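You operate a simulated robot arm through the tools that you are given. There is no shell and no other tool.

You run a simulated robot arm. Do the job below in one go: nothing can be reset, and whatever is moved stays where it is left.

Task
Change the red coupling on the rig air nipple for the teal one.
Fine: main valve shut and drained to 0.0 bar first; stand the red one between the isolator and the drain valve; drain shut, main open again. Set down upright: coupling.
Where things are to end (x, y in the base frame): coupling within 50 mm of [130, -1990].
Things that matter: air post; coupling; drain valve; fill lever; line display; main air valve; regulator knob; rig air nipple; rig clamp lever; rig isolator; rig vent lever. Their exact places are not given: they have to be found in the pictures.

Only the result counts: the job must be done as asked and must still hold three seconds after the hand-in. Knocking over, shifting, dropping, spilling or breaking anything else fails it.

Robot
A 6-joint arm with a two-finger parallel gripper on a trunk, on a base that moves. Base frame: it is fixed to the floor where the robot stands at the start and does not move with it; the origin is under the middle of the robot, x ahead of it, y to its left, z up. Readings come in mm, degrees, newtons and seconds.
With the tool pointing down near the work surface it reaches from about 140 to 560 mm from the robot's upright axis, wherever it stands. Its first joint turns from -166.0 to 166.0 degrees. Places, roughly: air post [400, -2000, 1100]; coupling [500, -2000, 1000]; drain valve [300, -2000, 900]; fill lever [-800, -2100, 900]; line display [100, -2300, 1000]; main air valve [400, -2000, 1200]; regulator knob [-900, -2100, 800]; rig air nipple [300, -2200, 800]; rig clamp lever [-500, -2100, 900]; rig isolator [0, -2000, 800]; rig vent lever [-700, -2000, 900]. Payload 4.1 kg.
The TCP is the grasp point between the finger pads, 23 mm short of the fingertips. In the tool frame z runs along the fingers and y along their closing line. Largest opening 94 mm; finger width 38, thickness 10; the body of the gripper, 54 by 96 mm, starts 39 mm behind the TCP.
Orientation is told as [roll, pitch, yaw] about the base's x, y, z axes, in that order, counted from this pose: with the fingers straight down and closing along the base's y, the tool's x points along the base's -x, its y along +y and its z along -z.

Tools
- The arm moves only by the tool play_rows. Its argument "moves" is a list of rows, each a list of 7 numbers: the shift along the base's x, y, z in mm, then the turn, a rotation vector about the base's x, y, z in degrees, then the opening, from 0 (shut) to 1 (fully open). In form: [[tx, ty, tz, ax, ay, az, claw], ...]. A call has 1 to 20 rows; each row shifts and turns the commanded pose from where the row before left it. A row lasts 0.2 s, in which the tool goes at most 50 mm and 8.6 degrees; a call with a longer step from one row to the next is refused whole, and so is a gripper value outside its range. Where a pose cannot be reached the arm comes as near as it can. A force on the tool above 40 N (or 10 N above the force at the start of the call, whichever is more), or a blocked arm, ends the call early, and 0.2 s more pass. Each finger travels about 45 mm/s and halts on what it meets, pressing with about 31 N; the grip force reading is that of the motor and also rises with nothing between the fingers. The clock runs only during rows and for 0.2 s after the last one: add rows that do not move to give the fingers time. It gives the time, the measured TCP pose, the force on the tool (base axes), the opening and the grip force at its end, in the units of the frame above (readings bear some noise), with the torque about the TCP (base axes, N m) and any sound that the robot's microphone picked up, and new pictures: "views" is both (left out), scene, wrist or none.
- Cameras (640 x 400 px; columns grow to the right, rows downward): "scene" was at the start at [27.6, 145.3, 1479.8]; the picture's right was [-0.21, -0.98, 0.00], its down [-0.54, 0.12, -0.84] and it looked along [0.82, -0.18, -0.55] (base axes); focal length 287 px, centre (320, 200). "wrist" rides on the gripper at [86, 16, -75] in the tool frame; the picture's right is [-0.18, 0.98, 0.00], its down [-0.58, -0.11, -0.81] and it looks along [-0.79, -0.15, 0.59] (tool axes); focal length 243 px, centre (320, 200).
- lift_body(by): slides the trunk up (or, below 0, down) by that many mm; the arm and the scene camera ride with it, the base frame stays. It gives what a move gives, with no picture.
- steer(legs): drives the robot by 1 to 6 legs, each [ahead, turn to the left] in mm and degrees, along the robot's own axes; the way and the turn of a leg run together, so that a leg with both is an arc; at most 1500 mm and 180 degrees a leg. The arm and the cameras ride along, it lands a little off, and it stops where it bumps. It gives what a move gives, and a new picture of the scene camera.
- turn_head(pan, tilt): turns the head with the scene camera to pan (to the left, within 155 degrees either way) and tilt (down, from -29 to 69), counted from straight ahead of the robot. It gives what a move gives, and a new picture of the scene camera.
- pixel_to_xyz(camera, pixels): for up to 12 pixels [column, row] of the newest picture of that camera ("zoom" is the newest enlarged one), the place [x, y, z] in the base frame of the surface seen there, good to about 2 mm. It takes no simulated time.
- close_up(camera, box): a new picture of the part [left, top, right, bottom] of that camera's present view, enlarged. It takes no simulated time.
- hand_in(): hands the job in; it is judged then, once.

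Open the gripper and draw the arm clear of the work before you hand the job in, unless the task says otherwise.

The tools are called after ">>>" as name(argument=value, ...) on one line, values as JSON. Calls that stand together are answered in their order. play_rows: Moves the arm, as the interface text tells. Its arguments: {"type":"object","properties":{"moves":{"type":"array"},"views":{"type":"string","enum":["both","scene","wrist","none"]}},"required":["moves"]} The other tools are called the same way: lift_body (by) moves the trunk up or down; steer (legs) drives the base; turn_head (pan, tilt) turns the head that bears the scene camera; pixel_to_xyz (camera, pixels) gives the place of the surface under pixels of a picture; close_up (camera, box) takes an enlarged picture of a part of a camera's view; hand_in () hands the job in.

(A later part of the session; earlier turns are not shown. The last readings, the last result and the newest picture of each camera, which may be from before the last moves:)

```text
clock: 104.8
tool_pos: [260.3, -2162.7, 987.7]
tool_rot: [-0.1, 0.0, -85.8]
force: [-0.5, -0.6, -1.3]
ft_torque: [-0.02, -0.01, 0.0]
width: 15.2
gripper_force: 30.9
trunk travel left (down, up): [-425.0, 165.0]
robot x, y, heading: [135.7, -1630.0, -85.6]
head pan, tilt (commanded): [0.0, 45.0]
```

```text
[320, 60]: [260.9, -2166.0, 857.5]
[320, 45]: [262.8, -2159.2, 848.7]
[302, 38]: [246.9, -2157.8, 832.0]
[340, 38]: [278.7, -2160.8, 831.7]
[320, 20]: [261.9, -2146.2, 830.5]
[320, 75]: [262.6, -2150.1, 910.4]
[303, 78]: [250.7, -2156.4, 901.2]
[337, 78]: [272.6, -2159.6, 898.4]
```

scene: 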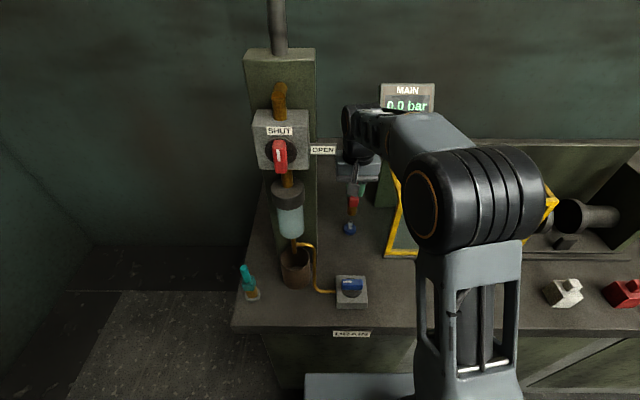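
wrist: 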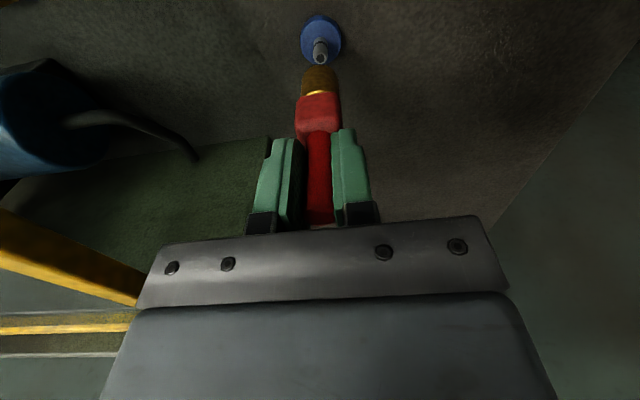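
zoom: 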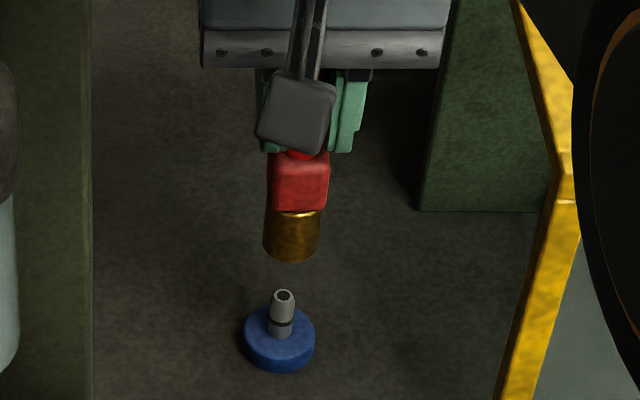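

The coupling's bottom is 90 mm below the TCP (seated on the ring at z≈834). I carry it back and right, staying clear of tank and drain, to (130,-1990), and stop about 8 mm above the bench.

>>> play_rows(moves=[[-1.7, 34, 0, 0, 0, 0, 0.1], [-1.7, 34, 0, 0, 0, 0, 0.1], [-1.7, 34, 0, 0, 0, 0, 0.1], [-32, 24, 0, 0, 0, 0, 0.1], [-32, 24, 0, 0, 0, 0, 0.1], [-31, 12, 0, 0, 0, 0, 0.1], [-31, 12, 0, 0, 0, 0, 0.1], [0, 0, -17, 0, 0, 0, 0.1], [0, 0, -17, 0, 0, 0, 0.1], [0, 0, -17, 0, 0, 0, 0.1], [0, 0, -16, 0, 0, 0, 0.1], [0, 0, 0, 0, 0, 0, 0.1]], views="both")

```text
clock: 107.4
tool_pos: [131.9, -1989.0, 919.8]
tool_rot: [-0.2, 0.1, -85.8]
force: [0.2, 0.3, -1.5]
ft_torque: [0.02, 0.01, -0.02]
width: 15.2
gripper_force: 31.2
trunk travel left (down, up): [-425.0, 165.0]
robot x, y, heading: [138.3, -1633.7, -85.7]
head pan, tilt (commanded): [0.0, 45.0]
```

scene: 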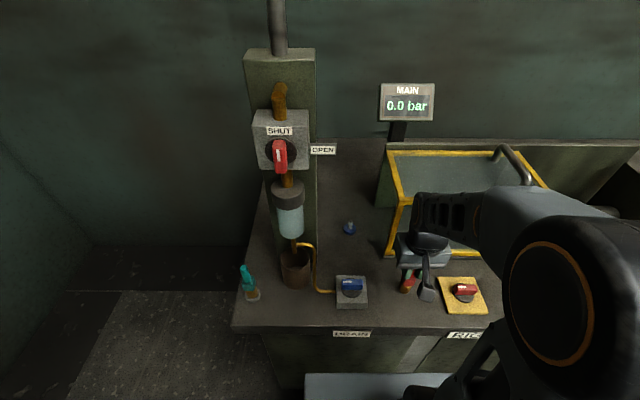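
wrist: 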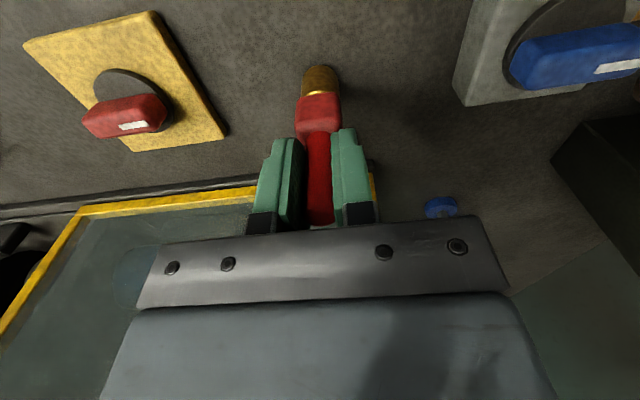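

The coupling hangs at (132,-1989), about 8 mm above the bench. I lower in small steps watching for contact.

>>> play_rows(moves=[[0, 0, -2, 0, 0, 0, 0.1], [0, 0, -2, 0, 0, 0, 0.1], [0, 0, -2, 0, 0, 0, 0.1], [0, 0, 0, 0, 0, 0, 0.1]], views="none")

>>> close_up(camera="scene", box=[380, 250, 440, 310])

```text
clock: 108.4
tool_pos: [133.0, -1988.5, 913.8]
tool_rot: [-0.3, -0.1, -85.8]
force: [0.1, 0.7, -1.7]
ft_torque: [0.01, 0.01, -0.01]
width: 15.5
gripper_force: 30.6
trunk travel left (down, up): [-425.0, 165.0]
robot x, y, heading: [139.6, -1633.9, -85.6]
head pan, tilt (commanded): [0.0, 45.0]
```

```text
6.67 times, centred on (410, 280) of scene
```

zoom: 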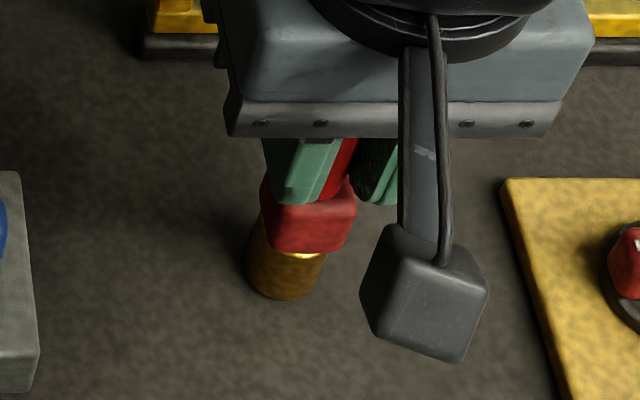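

Force is still just the weight; it's about 2 mm above the bench. I lower 1 mm at a time.

>>> play_rows(moves=[[0, 0, -1, 0, 0, 0, 0.1], [0, 0, -1, 0, 0, 0, 0.1], [0, 0, 0, 0, 0, 0, 0.1]], views="none")

```text
clock: 109.2
tool_pos: [131.5, -1988.3, 912.6]
tool_rot: [-0.2, 0.0, -85.8]
force: [1.1, -0.8, -1.3]
ft_torque: [0.03, 0.01, 0.02]
width: 15.2
gripper_force: 31.3
trunk travel left (down, up): [-425.0, 165.0]
robot x, y, heading: [140.4, -1634.1, -85.6]
head pan, tilt (commanded): [0.0, 45.0]
```

>>> play_rows(moves=[[0, 0, -1, 0, 0, 0, 0.1], [0, 0, -1, 0, 0, 0, 0.1], [0, 0, 0, 0, 0, 0, 0.1]], views="none")

```text
clock: 110.0
tool_pos: [131.4, -1988.0, 912.0]
tool_rot: [-0.2, -0.3, -85.8]
force: [-0.6, 1.0, 29.0]
ft_torque: [-0.01, -0.13, 0.01]
width: 15.3
gripper_force: 31.1
trunk travel left (down, up): [-425.0, 165.0]
robot x, y, heading: [135.1, -1634.3, -85.6]
head pan, tilt (commanded): [0.0, 45.0]
```

Contact: 29 N at z=912. I ease up by 1.7 mm, then open the fingers gently.

>>> play_rows(moves=[[0, 0, 1.0, 0, 0, 0, 0.1], [0, 0, 0.7, 0, 0, 0, 0.1], [0, 0, 0, 0, 0, 0, 0.1]], views="none")

>>> play_rows(moves=[[0, 0, 0, 0, 0, 0, 0.2], [0, 0, 0, 0, 0, 0, 0.3], [0, 0, 0, 0, 0, 0, 0.45], [0, 0, 0, 0, 0, 0, 0.45]], views="wrist")

```text
clock: 110.8
tool_pos: [131.1, -1988.5, 912.0]
tool_rot: [-0.2, -0.1, -85.8]
force: [1.3, -2.8, 19.1]
ft_torque: [-0.35, -0.18, -0.02]
width: 15.3
gripper_force: 31.2
trunk travel left (down, up): [-425.0, 165.0]
robot x, y, heading: [140.4, -1634.0, -85.8]
head pan, tilt (commanded): [0.0, 45.0]
```

```text
clock: 111.8
tool_pos: [130.4, -1989.8, 911.4]
tool_rot: [-0.2, 0.0, -85.9]
force: [0.5, -0.4, 0.4]
ft_torque: [0.0, 0.02, -0.02]
width: 42.4
gripper_force: 0.0
trunk travel left (down, up): [-425.0, 165.0]
robot x, y, heading: [138.5, -1634.3, -85.7]
head pan, tilt (commanded): [0.0, 45.0]
```

wrist: 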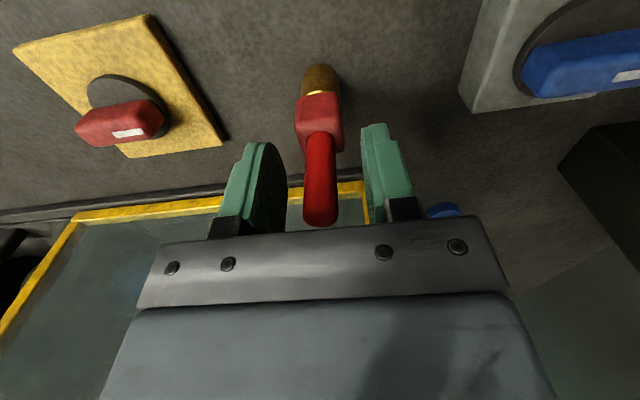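

The red coupling stands free between the open fingers. I rise straight up and check it.

>>> play_rows(moves=[[0, 0, 15, 0, 0, 0, 0.45], [0, 0, 25, 0, 0, 0, 0.45], [0, 0, 30, 0, 0, 0, 0.45], [0, 0, 30, 0, 0, 0, 0.45]], views="both")

>>> pixel_to_xyz(camera="wrist", pixels=[[320, 60]])

```text
clock: 112.8
tool_pos: [131.1, -1987.7, 1010.9]
tool_rot: [-0.3, 0.0, -85.9]
force: [-0.2, 0.7, 1.0]
ft_torque: [-0.01, 0.0, -0.01]
width: 42.2
gripper_force: 0.1
trunk travel left (down, up): [-425.0, 165.0]
robot x, y, heading: [139.1, -1632.1, -85.6]
head pan, tilt (commanded): [0.0, 45.0]
```

scene: 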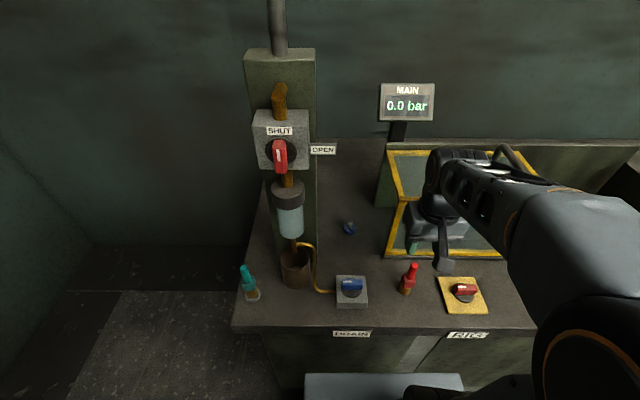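
wrist: 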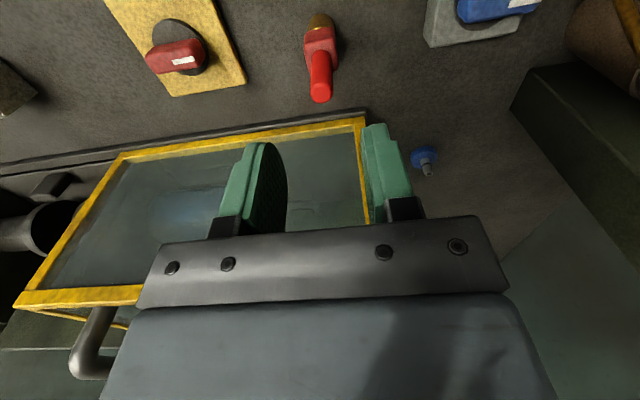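

```text
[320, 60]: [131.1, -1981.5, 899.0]
```

The red coupling stands upright at (131,-1988). Now the teal one: I back out toward the robot, go across at y≈-1850 and in over the teal stem at (485,-1949).

>>> play_rows(moves=[[0, 35, 0, 0, 0, 0, 0.5], [0, 35, 0, 0, 0, 0, 0.5], [0, 35, 0, 0, 0, 0, 0.5], [0, 33, 0, 0, 0, 0, 0.5], [44, 0, 0, 0, 0, 0, 0.5], [44, 0, 0, 0, 0, 0, 0.5], [44, 0, 0, 0, 0, 0, 0.5], [44, 0, 0, 0, 0, 0, 0.5], [44, 0, 0, 0, 0, 0, 0.5], [44, 0, 0, 0, 0, 0, 0.5], [44, 0, 0, 0, 0, 0, 0.5], [44, 0, 0, 0, 0, 0, 0.5], [2, -35, -5, 0, 0, 0, 0.5], [0, -35, -5, 0, 0, 0, 0.5], [0, 0, 0, 0, 0, 0, 0.5]], views="both")

```text
clock: 116.0
tool_pos: [484.7, -1926.2, 1007.5]
tool_rot: [-0.2, 0.0, -85.8]
force: [1.0, 0.1, -0.3]
ft_torque: [-0.02, 0.03, -0.03]
width: 46.9
gripper_force: 0.2
out of reach, approached as far as the arm can: row 4
trunk travel left (down, up): [-425.0, 165.0]
robot x, y, heading: [139.3, -1634.5, -85.5]
head pan, tilt (commanded): [0.0, 45.0]
```

scene: 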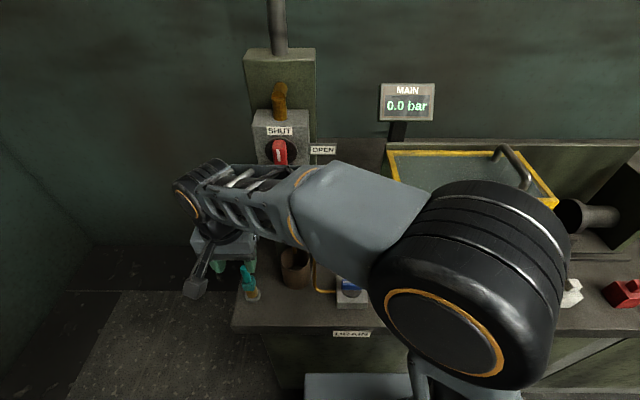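
wrist: 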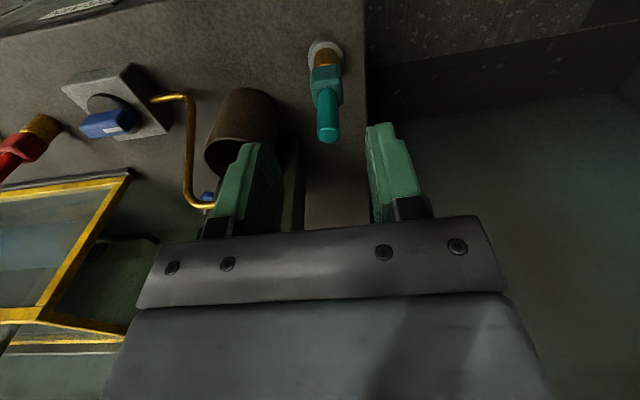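

The teal stem shows at (327,120) in the wrist picture. I measure it.

>>> pixel_to_xyz(camera="wrist", pixels=[[328, 137], [327, 120], [326, 105], [320, 120], [335, 120], [325, 85], [314, 85], [338, 85], [325, 60], [310, 52], [342, 52], [325, 45]])

```text
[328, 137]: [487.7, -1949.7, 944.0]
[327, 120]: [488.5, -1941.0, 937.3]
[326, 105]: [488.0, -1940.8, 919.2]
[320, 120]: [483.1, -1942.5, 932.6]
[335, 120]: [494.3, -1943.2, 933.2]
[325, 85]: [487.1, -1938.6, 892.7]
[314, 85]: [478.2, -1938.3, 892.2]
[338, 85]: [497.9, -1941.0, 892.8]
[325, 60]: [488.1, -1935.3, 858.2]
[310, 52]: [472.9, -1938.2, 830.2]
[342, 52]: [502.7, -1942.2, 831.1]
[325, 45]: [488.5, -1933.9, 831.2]
```

Stem centre by wrist camera is (488,-1949). I centre over it and descend to TCP z≈924.

>>> play_rows(moves=[[3.3, -22.8, 0, 0, 0, 0, 0.5], [0, 0, -20, 0, 0, 0, 0.5], [0, 0, 0, 0, 0, 0, 0.5]], views="wrist")

>>> pixel_to_xyz(camera="wrist", pixels=[[320, 150], [312, 150], [328, 150], [320, 172], [320, 140]])

```text
clock: 116.8
tool_pos: [488.8, -1947.2, 986.1]
tool_rot: [-0.2, 0.1, -85.8]
force: [-0.3, 0.0, 0.0]
ft_torque: [-0.04, 0.01, -0.04]
width: 47.1
gripper_force: 0.0
trunk travel left (down, up): [-425.0, 165.0]
robot x, y, heading: [138.0, -1630.4, -85.6]
head pan, tilt (commanded): [0.0, 45.0]
```

wrist: 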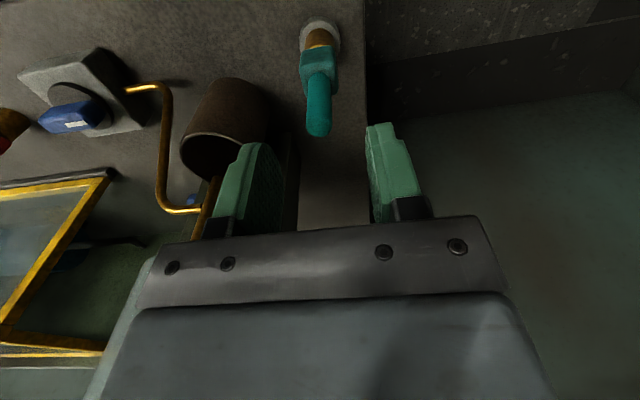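

```text
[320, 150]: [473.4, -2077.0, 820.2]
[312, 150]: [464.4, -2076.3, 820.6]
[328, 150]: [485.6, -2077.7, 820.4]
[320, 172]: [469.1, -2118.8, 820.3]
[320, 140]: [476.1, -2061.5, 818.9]
```

>>> pixel_to_xyz(camera="wrist", pixels=[[319, 130], [319, 110], [308, 110], [330, 110], [319, 90], [319, 65], [302, 65], [336, 65], [302, 35], [338, 35]])

```text
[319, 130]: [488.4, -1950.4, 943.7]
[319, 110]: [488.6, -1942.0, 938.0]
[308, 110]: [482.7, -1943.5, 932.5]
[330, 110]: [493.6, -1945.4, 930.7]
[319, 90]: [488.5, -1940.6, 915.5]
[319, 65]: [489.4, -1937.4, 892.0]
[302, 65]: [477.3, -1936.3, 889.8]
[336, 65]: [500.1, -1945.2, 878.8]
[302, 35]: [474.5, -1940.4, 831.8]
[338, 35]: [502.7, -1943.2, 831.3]
```

>>> play_rows(moves=[[-0.3, -2, -15, 0, 0, 0, 0.5], [0, 0, -16, 0, 0, 0, 0.5], [0, 0, -16, 0, 0, 0, 0.5], [0, 0, -15, 0, 0, 0, 0.5], [0, 0, 0, 0, 0, 0, 0.5]], views="wrist")

```text
clock: 118.0
tool_pos: [487.4, -1950.5, 924.7]
tool_rot: [-0.2, 0.0, -85.8]
force: [0.0, -0.3, 0.5]
ft_torque: [-0.02, -0.05, 0.0]
width: 47.1
gripper_force: 0.1
trunk travel left (down, up): [-425.0, 165.0]
robot x, y, heading: [142.4, -1634.0, -85.4]
head pan, tilt (commanded): [0.0, 45.0]
```

wrist: 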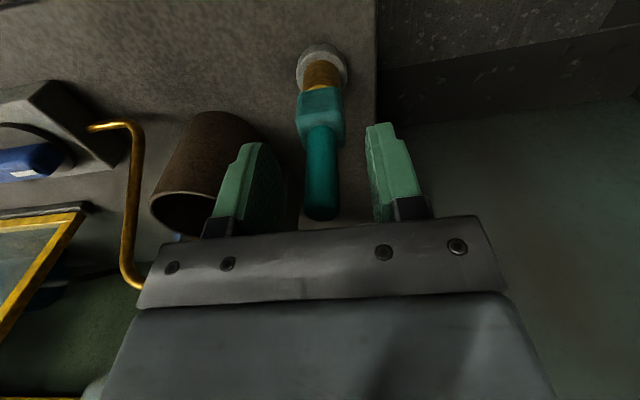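

The teal stem is centred between the fingers much as the red one was. I close and lift a little.

>>> play_rows(moves=[[0, 0, 0, 0, 0, 0, 0.3], [0, 0, 0, 0, 0, 0, 0.1], [0, 0, 0, 0, 0, 0, 0.1], [0, 0, 0, 0, 0, 0, 0.1]], views="wrist")

```text
clock: 119.0
tool_pos: [486.8, -1951.2, 925.2]
tool_rot: [-0.1, 0.0, -85.8]
force: [1.4, 0.2, 0.9]
ft_torque: [-0.01, -0.15, -0.01]
width: 15.1
gripper_force: 31.6
trunk travel left (down, up): [-425.0, 165.0]
robot x, y, heading: [135.6, -1633.2, -85.6]
head pan, tilt (commanded): [0.0, 45.0]
```

wrist: 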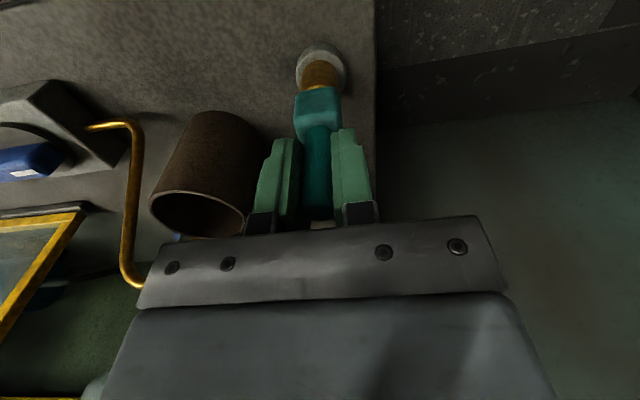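

Gripped, but the coupling's axis sits about 2 mm nearer the robot in the fingers than the red one did. I reopen, shift +2 mm in y, and grip again to match.

>>> play_rows(moves=[[0, 0, 0, 0, 0, 0, 0.35], [0, 0, 0, 0, 0, 0, 0.35], [0, 2.2, -1, 0, 0, 0, 0.35], [0, 0, 0, 0, 0, 0, 0.1], [0, 0, 0, 0, 0, 0, 0.1], [0, 0, 0, 0, 0, 0, 0.1]], views="wrist")

```text
clock: 120.4
tool_pos: [487.1, -1947.9, 924.8]
tool_rot: [-0.1, 0.0, -85.7]
force: [2.2, -0.3, -0.4]
ft_torque: [0.01, -0.18, -0.02]
width: 15.3
gripper_force: 31.5
trunk travel left (down, up): [-425.0, 165.0]
robot x, y, heading: [138.1, -1632.2, -85.6]
head pan, tilt (commanded): [0.0, 45.0]
```

wrist: 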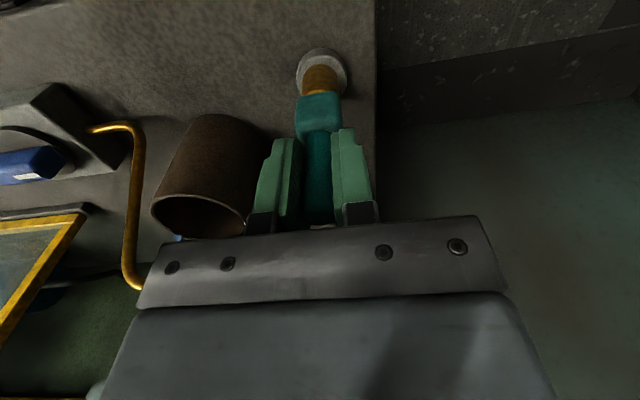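

Now the picture matches the red grip (body edge at row ≈95). I lift it off its stub.

>>> play_rows(moves=[[0, 0, 4, 0, 0, 0, 0.1], [0, 0, 4, 0, 0, 0, 0.1], [0, 0, 4, 0, 0, 0, 0.1], [0, 0, 10, 0, 0, 0, 0.1], [0, 0, 10, 0, 0, 0, 0.1], [0, 0, 10, 0, 0, 0, 0.1], [0, 0, 10, 0, 0, 0, 0.1], [0, 0, 12, 0, 0, 0, 0.1]], views="both")

```text
clock: 122.2
tool_pos: [487.5, -1948.8, 987.2]
tool_rot: [-0.3, 0.0, -85.7]
force: [0.5, -0.3, -1.6]
ft_torque: [0.01, 0.01, 0.0]
width: 15.3
gripper_force: 30.8
trunk travel left (down, up): [-425.0, 165.0]
robot x, y, heading: [137.0, -1632.1, -85.5]
head pan, tilt (commanded): [0.0, 45.0]
```

scene: 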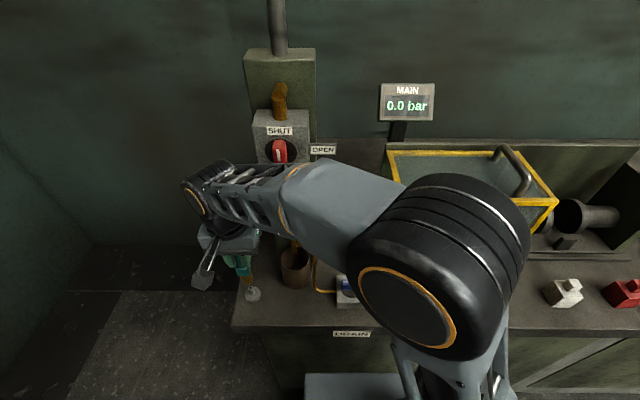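
wrist: 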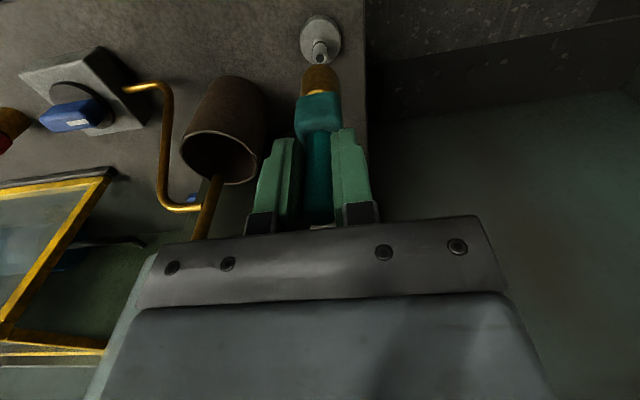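

The teal is free; ring and pin appear at (321,38)/(318,60), the same relation as with the red one when lifted. I carry it back, across, and in toward the rig nipple.

>>> play_rows(moves=[[0, 33, 8, 0, 0, 0, 0.1], [0, 33, 8, 0, 0, 0, 0.1], [0, 33, 8, 0, 0, 0, 0.1], [-41, 0, 0, 0, 0, 0, 0.1], [-41, 0, 0, 0, 0, 0, 0.1], [-41, 0, 0, 0, 0, 0, 0.1], [-41, 0, 0, 0, 0, 0, 0.1], [-41, 0, 0, 0, 0, 0, 0.1], [-41, 0, 0, 0, 0, 0, 0.1], [-5, -35, 0, 0, 0, 0, 0.1], [-5, -35, 0, 0, 0, 0, 0.1], [-5, -35, 0, 0, 0, 0, 0.1], [0, -36, 0, 0, 0, 0, 0.1], [12, -31, 0, 0, 0, 0, 0.1], [12, -31, 0, 0, 0, 0, 0.1], [12, -31, 0, 0, 0, 0, 0.1], [0, 0, 0, 0, 0, 0, 0.1]], views="both")

```text
clock: 125.8
tool_pos: [263.0, -2083.9, 1010.3]
tool_rot: [-0.2, 0.0, -85.8]
force: [0.1, -0.1, -2.7]
ft_torque: [-0.01, 0.03, 0.02]
width: 15.2
gripper_force: 31.3
trunk travel left (down, up): [-425.0, 165.0]
robot x, y, heading: [140.5, -1629.8, -85.7]
head pan, tilt (commanded): [0.0, 45.0]
```

scene: 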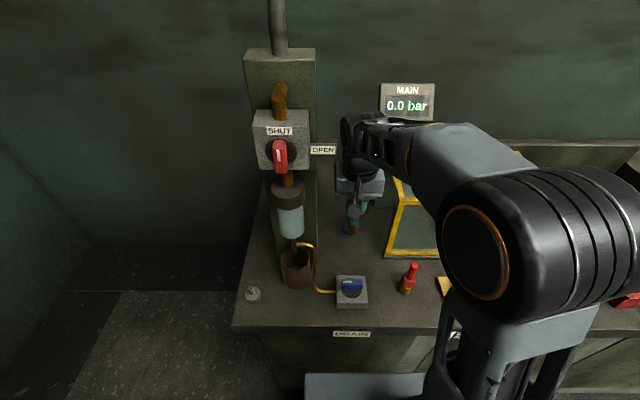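
wrist: 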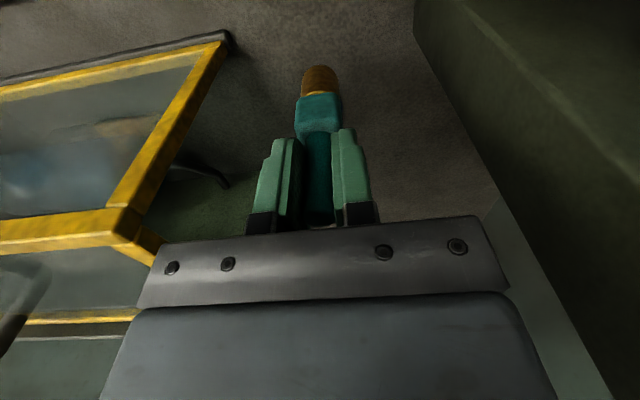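

On course at (263,-2084,1010). I go in over the nipple to (262.7,-2163,988) and compare the pin's pixel position.

>>> play_rows(moves=[[-0.1, -26.4, -5, 0, 0, 0, 0.1], [-0.1, -26.4, -7, 0, 0, 0, 0.1], [-0.1, -26.4, -10, 0, 0, 0, 0.1], [0, 0, 0, 0, 0, 0, 0.1]], views="both")

>>> close_up(camera="wrist", box=[270, 0, 370, 130])

>>> close_up(camera="scene", box=[325, 170, 389, 240])

```text
clock: 126.8
tool_pos: [262.0, -2161.5, 987.8]
tool_rot: [-0.2, -0.1, -85.8]
force: [-0.9, 1.1, -1.3]
ft_torque: [0.05, -0.03, -0.01]
width: 15.2
gripper_force: 30.8
trunk travel left (down, up): [-425.0, 165.0]
robot x, y, heading: [138.9, -1636.8, -86.1]
head pan, tilt (commanded): [0.0, 45.0]
```

scene: 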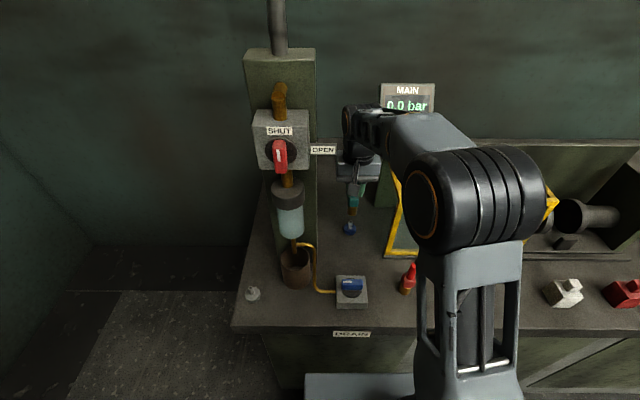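
wrist: 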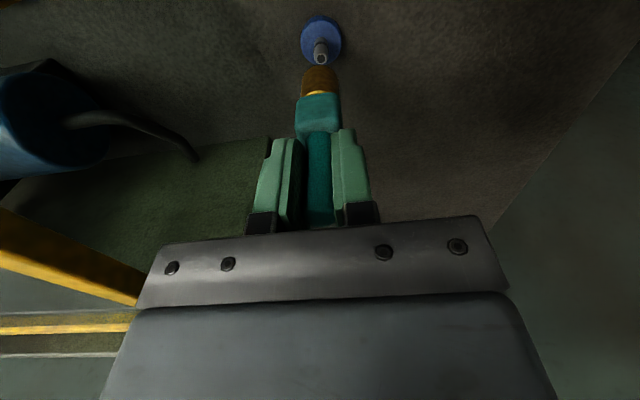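

```text
3.08 times, centred on (320, 65) of wrist
```

zoom: 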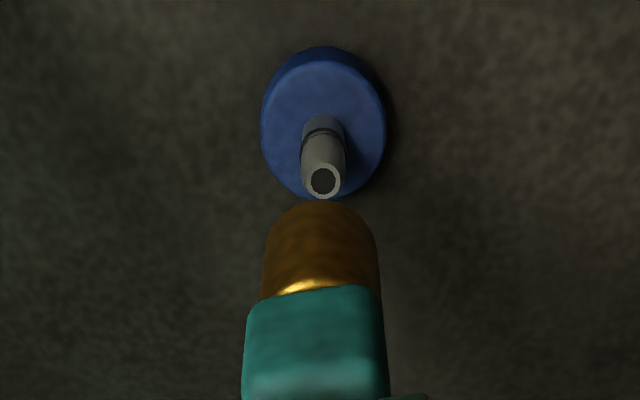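

```text
5.71 times, centred on (357, 205) of scene
```

zoom: 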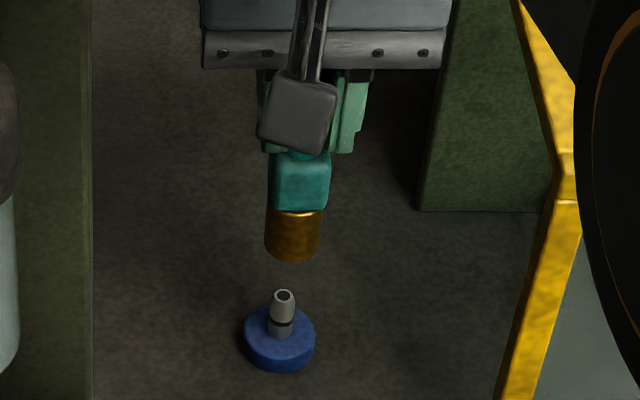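

The view is almost the same as when the red one was lifted off (brass about 1 px right in the zoom, ≈0.8 mm). I nudge +0.7 mm in x and lower; then slow steps over the pin.

>>> play_rows(moves=[[0.7, 0, 0, 0, 0, 0, 0.1], [0, 0, -10, 0, 0, 0, 0.1], [0, 0, -10, 0, 0, 0, 0.1], [0, 0, -10, 0, 0, 0, 0.1], [0, 0, 0, 0, 0, 0, 0.1]], views="wrist")

>>> close_up(camera="wrist", box=[270, 0, 370, 130])

>>> close_up(camera="scene", box=[333, 190, 373, 240])

```text
clock: 128.0
tool_pos: [263.3, -2163.2, 960.8]
tool_rot: [-0.2, 0.1, -85.8]
force: [0.5, -0.5, -1.9]
ft_torque: [0.02, 0.0, -0.01]
width: 15.1
gripper_force: 31.7
trunk travel left (down, up): [-425.0, 165.0]
robot x, y, heading: [135.9, -1636.2, -85.6]
head pan, tilt (commanded): [0.0, 45.0]
```

wrist: 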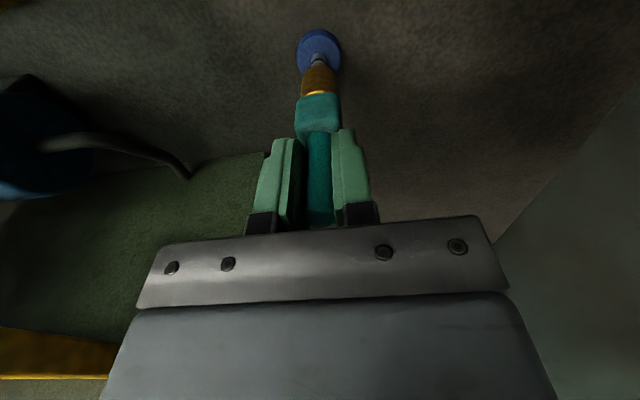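

```text
3.08 times, centred on (320, 65) of wrist
```

zoom: 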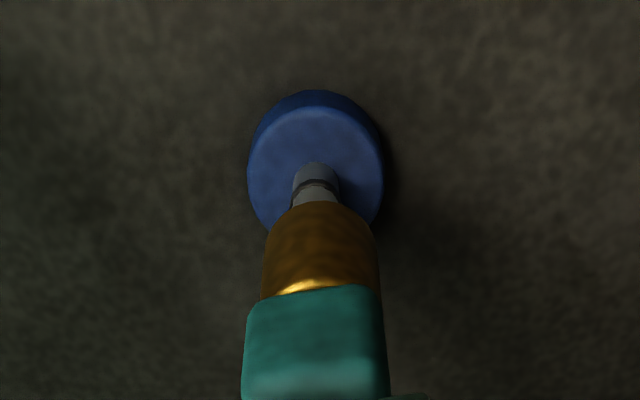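

```text
8.00 times, centred on (353, 215) of scene
```

zoom: 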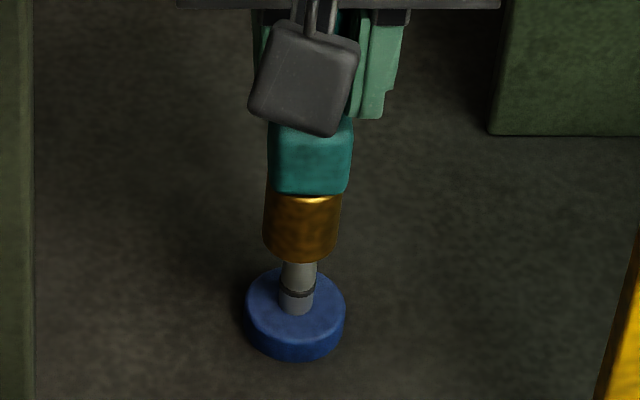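

Bottom is ~10 mm above the pin. I check the sideways alignment with depth readings of brass, pin and ring in this zoom.

>>> pixel_to_xyz(camera="zoom", pixels=[[266, 235], [302, 235], [338, 235], [302, 258], [284, 285], [300, 275], [314, 280], [300, 300], [250, 310], [296, 355], [342, 310], [296, 320]])

>>> pixel_to_xyz(camera="wrist", pixels=[[303, 82], [320, 78], [336, 82], [318, 62], [313, 60], [323, 60], [300, 52], [339, 52], [319, 35], [318, 58]])

```text
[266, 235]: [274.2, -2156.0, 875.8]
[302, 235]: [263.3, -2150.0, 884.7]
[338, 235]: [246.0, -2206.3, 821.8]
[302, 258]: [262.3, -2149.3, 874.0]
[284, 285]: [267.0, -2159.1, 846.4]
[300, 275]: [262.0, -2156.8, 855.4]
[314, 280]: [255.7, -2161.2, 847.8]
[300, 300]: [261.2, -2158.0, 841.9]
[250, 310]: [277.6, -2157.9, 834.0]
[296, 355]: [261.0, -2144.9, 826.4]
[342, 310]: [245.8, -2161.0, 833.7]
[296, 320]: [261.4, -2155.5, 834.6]
```

```text
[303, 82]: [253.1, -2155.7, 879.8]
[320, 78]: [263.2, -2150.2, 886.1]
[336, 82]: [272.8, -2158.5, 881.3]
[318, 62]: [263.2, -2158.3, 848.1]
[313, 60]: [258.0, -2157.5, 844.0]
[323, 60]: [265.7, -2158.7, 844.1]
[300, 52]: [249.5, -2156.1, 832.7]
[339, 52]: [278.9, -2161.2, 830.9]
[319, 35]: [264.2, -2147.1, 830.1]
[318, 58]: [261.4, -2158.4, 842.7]
```

Brass and pin axes agree within about 1 mm (262.7 vs 261.8). I take back the 0.7 mm and descend slowly over the pin.

>>> play_rows(moves=[[-0.7, 0, -3, 0, 0, 0, 0.1], [0, 0, -3, 0, 0, 0, 0.1], [0, 0, -3, 0, 0, 0, 0.1], [0, 0, -3, 0, 0, 0, 0.1], [0, 0, -2, 0, 0, 0, 0.1], [0, 0, 0, 0, 0, 0, 0.1]], views="wrist")

```text
clock: 129.4
tool_pos: [262.7, -2162.4, 945.7]
tool_rot: [-0.1, 0.0, -85.8]
force: [-0.8, 0.5, -2.2]
ft_torque: [0.02, 0.02, 0.02]
width: 15.1
gripper_force: 31.0
trunk travel left (down, up): [-425.0, 165.0]
robot x, y, heading: [140.6, -1633.9, -85.6]
head pan, tilt (commanded): [0.0, 45.0]
```

wrist: 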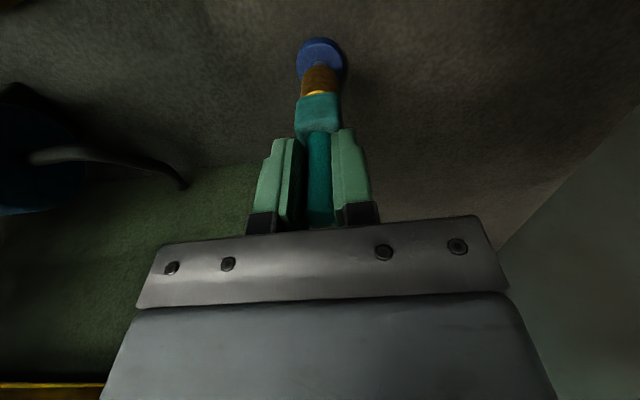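

Already about 5 mm over the pin with no side force. I continue down toward the seat.

>>> play_rows(moves=[[0, 0, -4, 0, 0, 0, 0.1], [0, 0, -4, 0, 0, 0, 0.1], [0, 0, -4, 0, 0, 0, 0.1], [0, 0, -4, 0, 0, 0, 0.1], [0, 0, -2, 0, 0, 0, 0.1], [0, 0, 0, 0, 0, 0, 0.1]], views="none")

```text
clock: 130.8
tool_pos: [262.5, -2162.2, 927.5]
tool_rot: [-0.2, 0.0, -85.8]
force: [0.8, -0.1, -1.4]
ft_torque: [-0.01, -0.01, -0.01]
width: 15.1
gripper_force: 31.0
trunk travel left (down, up): [-425.0, 165.0]
robot x, y, heading: [139.1, -1633.1, -85.5]
head pan, tilt (commanded): [0.0, 45.0]
```

>>> play_rows(moves=[[0, 0, -1, 0, 0, 0, 0.1], [0, 0, -1, 0, 0, 0, 0.1], [0, 0, -1, 0, 0, 0, 0.1], [0, 0, 0, 0, 0, 0, 0.1]], views="none")

```text
clock: 131.8
tool_pos: [262.1, -2162.1, 923.5]
tool_rot: [-0.2, 0.0, -85.7]
force: [0.3, -1.7, -1.6]
ft_torque: [-0.08, -0.01, -0.01]
width: 15.3
gripper_force: 31.4
trunk travel left (down, up): [-425.0, 165.0]
robot x, y, heading: [136.3, -1630.6, -85.5]
head pan, tilt (commanded): [0.0, 45.0]
```

>>> play_rows(moves=[[0, 0, -1, 0, 0, 0, 0.1], [0, 0, -1, 0, 0, 0, 0.1], [0, 0, 0, 0, 0, 0, 0.1]], views="wrist")

>>> close_up(camera="scene", box=[333, 190, 373, 240])

```text
clock: 132.6
tool_pos: [262.0, -2162.9, 923.4]
tool_rot: [-0.2, -0.2, -85.8]
force: [-0.7, 0.0, 10.3]
ft_torque: [0.07, -0.04, 0.02]
width: 14.9
gripper_force: 30.6
trunk travel left (down, up): [-425.0, 165.0]
robot x, y, heading: [138.6, -1636.9, -85.7]
head pan, tilt (commanded): [0.0, 45.0]
```

wrist: 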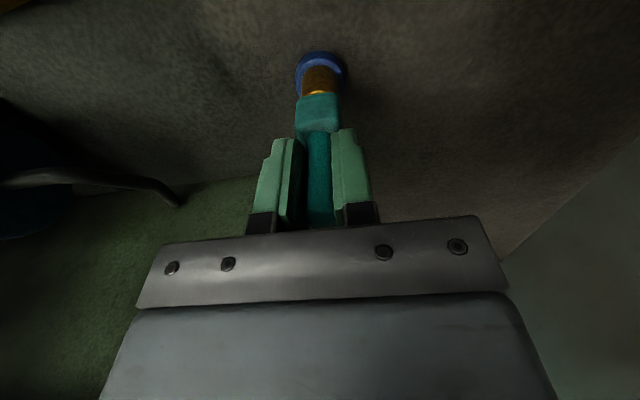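

```text
8.00 times, centred on (353, 215) of scene
```

zoom: 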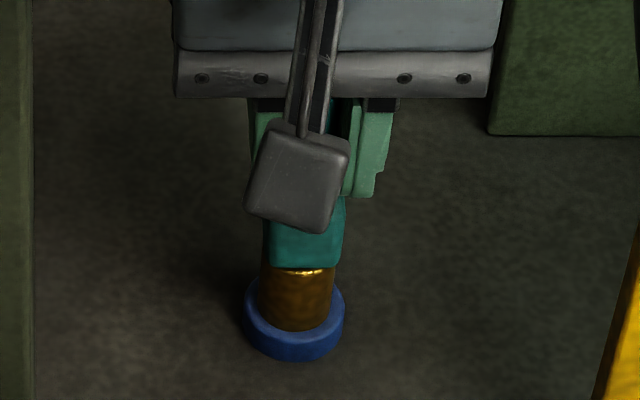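

Seated on the ring (10 N at z=923.4). I press 1.5 mm more to make sure it's fully home, then ease off and release.

>>> play_rows(moves=[[0, 0, -0.8, 0, 0, 0, 0.1], [0, 0, -0.7, 0, 0, 0, 0.1], [0, 0, 0, 0, 0, 0, 0.1]], views="none")

>>> play_rows(moves=[[0, 0, 1.5, 0, 0, 0, 0.1], [0, 0, 0.8, 0, 0, 0, 0.1], [0, 0, 0, 0, 0, 0, 0.2], [0, 0, 0, 0, 0, 0, 0.3], [0, 0, 0, 0, 0, 0, 0.45], [0, 0, 0, 0, 0, 0, 0.45]], views="wrist")

```text
clock: 133.4
tool_pos: [262.3, -2162.1, 923.8]
tool_rot: [-0.1, -0.2, -85.9]
force: [1.6, -2.0, 28.7]
ft_torque: [0.17, -0.04, 0.03]
width: 15.3
gripper_force: 30.9
trunk travel left (down, up): [-425.0, 165.0]
robot x, y, heading: [133.1, -1633.9, -85.8]
head pan, tilt (commanded): [0.0, 45.0]
```

```text
clock: 134.8
tool_pos: [262.1, -2161.9, 922.9]
tool_rot: [-0.2, 0.0, -85.9]
force: [-0.4, -0.3, 0.2]
ft_torque: [-0.02, 0.02, 0.02]
width: 42.2
gripper_force: 0.0
trunk travel left (down, up): [-425.0, 165.0]
robot x, y, heading: [141.1, -1633.7, -85.8]
head pan, tilt (commanded): [0.0, 45.0]
```

wrist: 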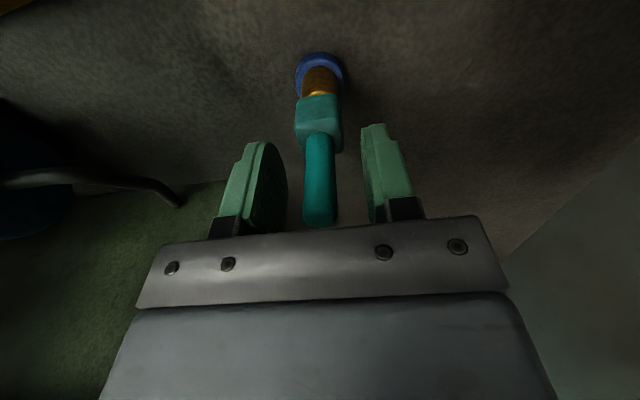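

Teal stands on the nipple. I rise off it and come back out along the same lane toward the drain valve, now to be shut.

>>> play_rows(moves=[[0, 0, 12, 0, 0, 0, 0.45], [0, 0, 22, 0, 0, 0, 0.45], [0, 0, 23, 0, 0, 0, 0.45], [0, 0, 23, 0, 0, 0, 0.45], [0, 42, 0, 0, 0, 0, 0.45], [0, 42, 0, 0, 0, 0, 0.45], [-17, 44, 0, 0, 0, 0, 0.45], [-17, 44, 0, 0, 0, 0, 0.45], [0, 30, -17.5, 0, 0, 0, 0.45], [0, 30, -17.5, 0, 0, 0, 0.45], [0, 30, -17.5, 0, 0, 0, 0.45], [16, 0, -10, 0, 0, 0, 0.75], [15.5, 0, -10, 0, 0, 0, 0.75], [0, 0, 0, 0, 0, 0, 0.75]], views="both")

>>> close_up(camera="scene", box=[325, 170, 389, 240])

```text
clock: 137.8
tool_pos: [260.2, -1899.9, 931.2]
tool_rot: [-0.2, 0.0, -85.8]
force: [0.0, 0.4, 0.9]
ft_torque: [0.0, -0.02, 0.02]
width: 70.6
gripper_force: 0.0
trunk travel left (down, up): [-425.0, 165.0]
robot x, y, heading: [139.0, -1638.5, -85.5]
head pan, tilt (commanded): [0.0, 45.0]
```

scene: 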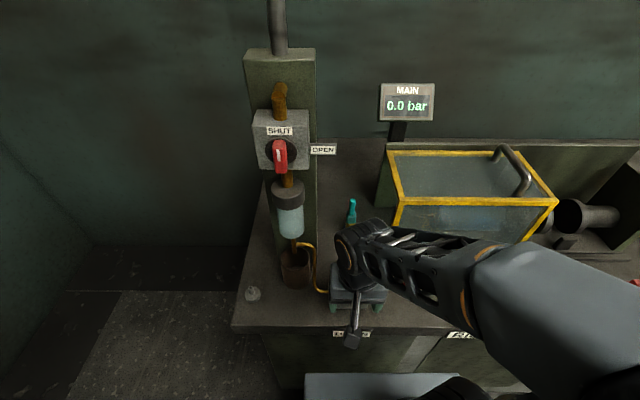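
wrist: 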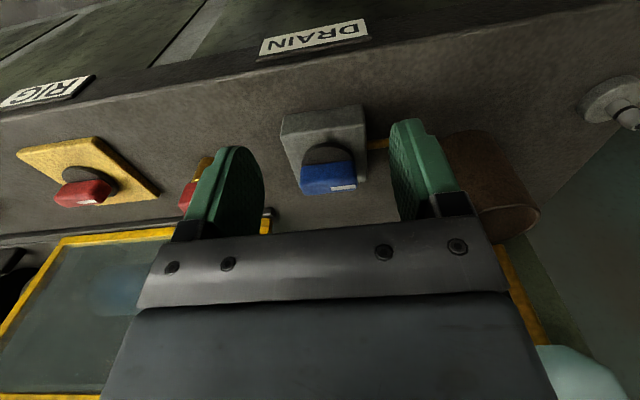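

```text
5.71 times, centred on (357, 205) of scene
```

zoom: 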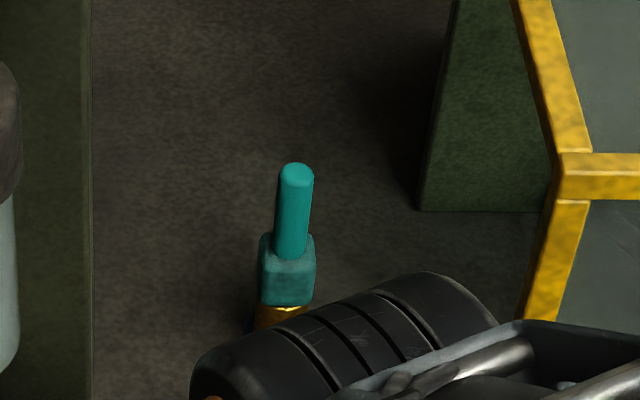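

Teal stands on the nipple. Now the drain handle shows at (328,178); I measure it.

>>> pixel_to_xyz(camera="wrist", pixels=[[302, 180], [328, 175], [353, 178], [328, 190], [328, 167], [305, 188], [355, 186], [315, 175], [345, 172], [330, 150]])

```text
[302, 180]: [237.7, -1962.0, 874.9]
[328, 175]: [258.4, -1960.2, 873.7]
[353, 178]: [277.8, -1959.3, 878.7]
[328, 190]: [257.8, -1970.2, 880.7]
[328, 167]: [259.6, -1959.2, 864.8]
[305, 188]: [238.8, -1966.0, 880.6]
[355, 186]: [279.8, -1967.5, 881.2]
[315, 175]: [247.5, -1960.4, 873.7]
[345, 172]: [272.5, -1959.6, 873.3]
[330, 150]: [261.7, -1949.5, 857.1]
```

Handle centre ≈(259,-1968), length along x. I move over it, descend to z≈887 and take it by its ends.

>>> play_rows(moves=[[-0.6, -34, 0, 0, 0, 0, 0.75], [-0.6, -34, 0, 0, 0, 0, 0.75], [0, 0, -15, 0, 0, 0, 0.75], [0, 0, -15, 0, 0, 0, 0.75], [0, 0, -14, 0, 0, 0, 0.75], [0, 0, 0, 0, 0, 0, 0.75]], views="wrist")

```text
clock: 139.2
tool_pos: [259.2, -1966.9, 888.1]
tool_rot: [-0.2, 0.0, -85.8]
force: [-0.2, -0.3, 0.2]
ft_torque: [0.02, 0.02, 0.01]
width: 70.6
gripper_force: 0.1
trunk travel left (down, up): [-425.0, 165.0]
robot x, y, heading: [135.4, -1636.6, -85.5]
head pan, tilt (commanded): [0.0, 45.0]
```

wrist: 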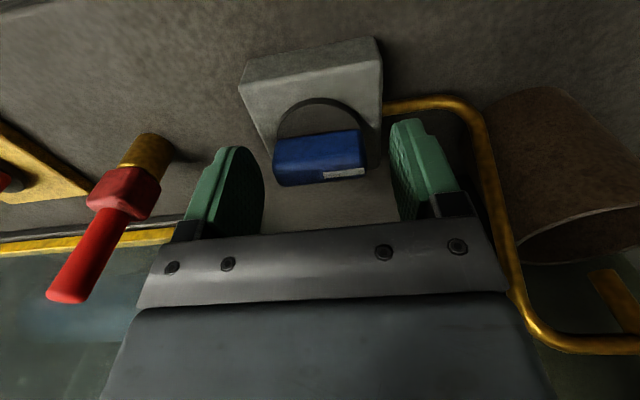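

Before turning (the camera boom will swing toward the red coupling at left), I measure the camera housing from the scene view to check its clearance.

>>> play_rows(moves=[[0, 0, 0, 0, 0, 0, 0.6], [0, 0, 0, 0, 0, 0, 0.5], [0, 0, 0, 0, 0, 0, 0.4], [0, 0, 0, 0, 0, 0, 0.4]], views="scene")

>>> close_up(camera="scene", box=[310, 210, 430, 320])

```text
clock: 140.2
tool_pos: [259.3, -1966.0, 887.5]
tool_rot: [-0.2, 0.0, -85.8]
force: [-3.8, -1.0, -2.1]
ft_torque: [-0.01, -0.25, -0.02]
width: 47.7
gripper_force: 45.6
trunk travel left (down, up): [-425.0, 165.0]
robot x, y, heading: [138.5, -1635.1, -85.8]
head pan, tilt (commanded): [0.0, 45.0]
```

scene: 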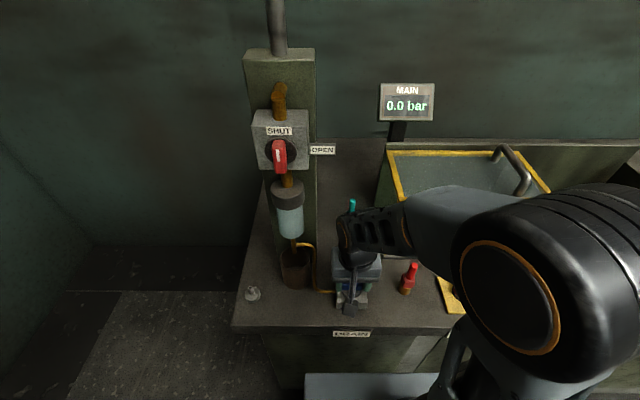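

```text
3.64 times, centred on (370, 265) of scene
```

zoom: 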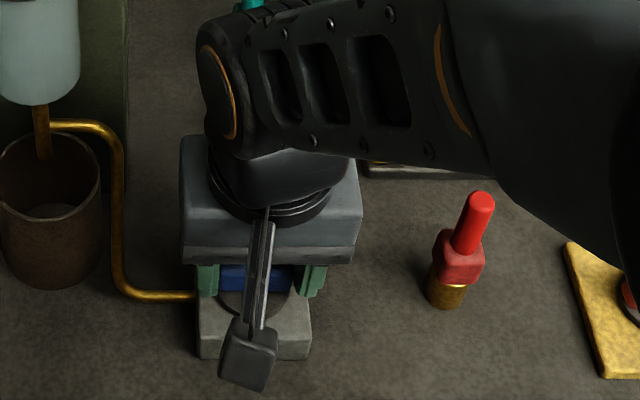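

>>> pixel_to_xyz(camera="zoom", pixels=[[235, 325], [275, 332], [223, 378], [262, 388], [248, 345], [245, 370], [262, 240], [258, 300], [482, 200], [460, 260], [447, 300]])

```text
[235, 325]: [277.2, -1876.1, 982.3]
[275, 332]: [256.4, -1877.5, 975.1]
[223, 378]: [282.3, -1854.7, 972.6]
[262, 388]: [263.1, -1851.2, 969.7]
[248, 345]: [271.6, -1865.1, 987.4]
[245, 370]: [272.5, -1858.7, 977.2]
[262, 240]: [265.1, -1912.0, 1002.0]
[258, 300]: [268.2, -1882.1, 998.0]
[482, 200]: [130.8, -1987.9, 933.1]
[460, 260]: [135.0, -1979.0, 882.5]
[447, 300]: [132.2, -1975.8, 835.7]
```

The housing's outer edge will pass at least ~8 mm beside and ~10 mm above the red stem, so the turn is clear. The bar is gripped (47.7 mm); I turn +60° first and check.

>>> play_rows(moves=[[0, 0, 0, 0, 0, 6, 0.4], [0, 0, 0, 0, 0, 6, 0.4], [0, 0, 0, 0, 0, 6, 0.4], [0, 0, 0, 0, 0, 6, 0.4], [0, 0, 0, 0, 0, 6, 0.4], [0, 0, 0, 0, 0, 6, 0.4], [0, 0, 0, 0, 0, 6, 0.4], [0, 0, 0, 0, 0, 6, 0.4], [0, 0, 0, 0, 0, 6, 0.4], [0, 0, 0, 0, 0, 6, 0.4], [0, 0, 0, 0, 0, 0, 0.4]], views="both")

>>> close_up(camera="scene", box=[310, 210, 430, 320])

```text
clock: 142.6
tool_pos: [256.8, -1968.4, 887.1]
tool_rot: [-0.2, 0.0, -25.7]
force: [-16.9, -6.2, 11.5]
ft_torque: [0.83, 1.08, 0.01]
width: 47.9
gripper_force: 44.7
trunk travel left (down, up): [-425.0, 165.0]
robot x, y, heading: [137.8, -1634.7, -85.7]
head pan, tilt (commanded): [0.0, 45.0]
```

scene: 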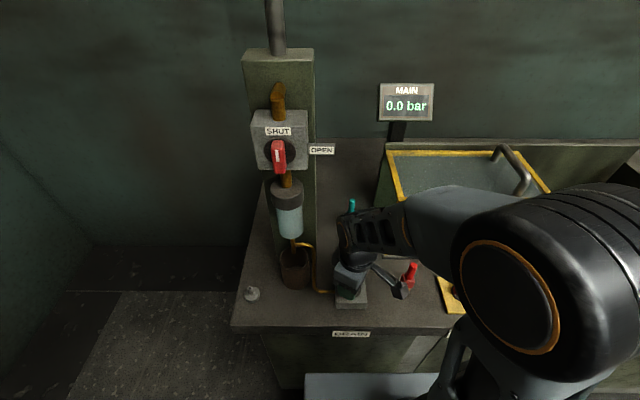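
wrist: 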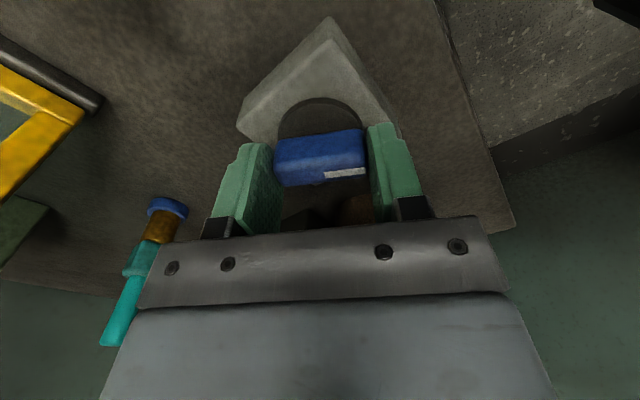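

```text
3.64 times, centred on (370, 265) of scene
```

zoom: 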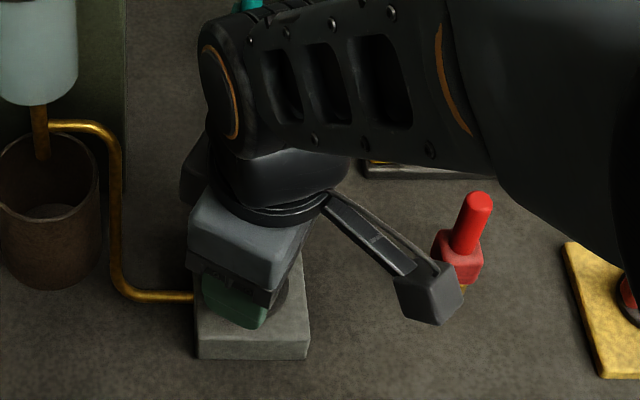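

60° done; the camera housing is now near the red one in the picture. I measure its corners to predict the last 30°.

>>> pixel_to_xyz(camera="zoom", pixels=[[460, 282], [450, 265], [438, 322], [405, 312], [398, 280], [462, 295], [430, 290], [447, 310], [488, 205], [465, 215]])

```text
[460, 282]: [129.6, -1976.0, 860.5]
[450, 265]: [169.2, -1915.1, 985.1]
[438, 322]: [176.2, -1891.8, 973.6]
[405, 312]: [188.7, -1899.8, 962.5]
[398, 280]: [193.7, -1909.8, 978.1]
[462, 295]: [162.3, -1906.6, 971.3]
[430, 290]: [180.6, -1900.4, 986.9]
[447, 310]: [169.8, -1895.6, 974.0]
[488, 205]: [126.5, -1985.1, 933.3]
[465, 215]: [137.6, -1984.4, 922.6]
```

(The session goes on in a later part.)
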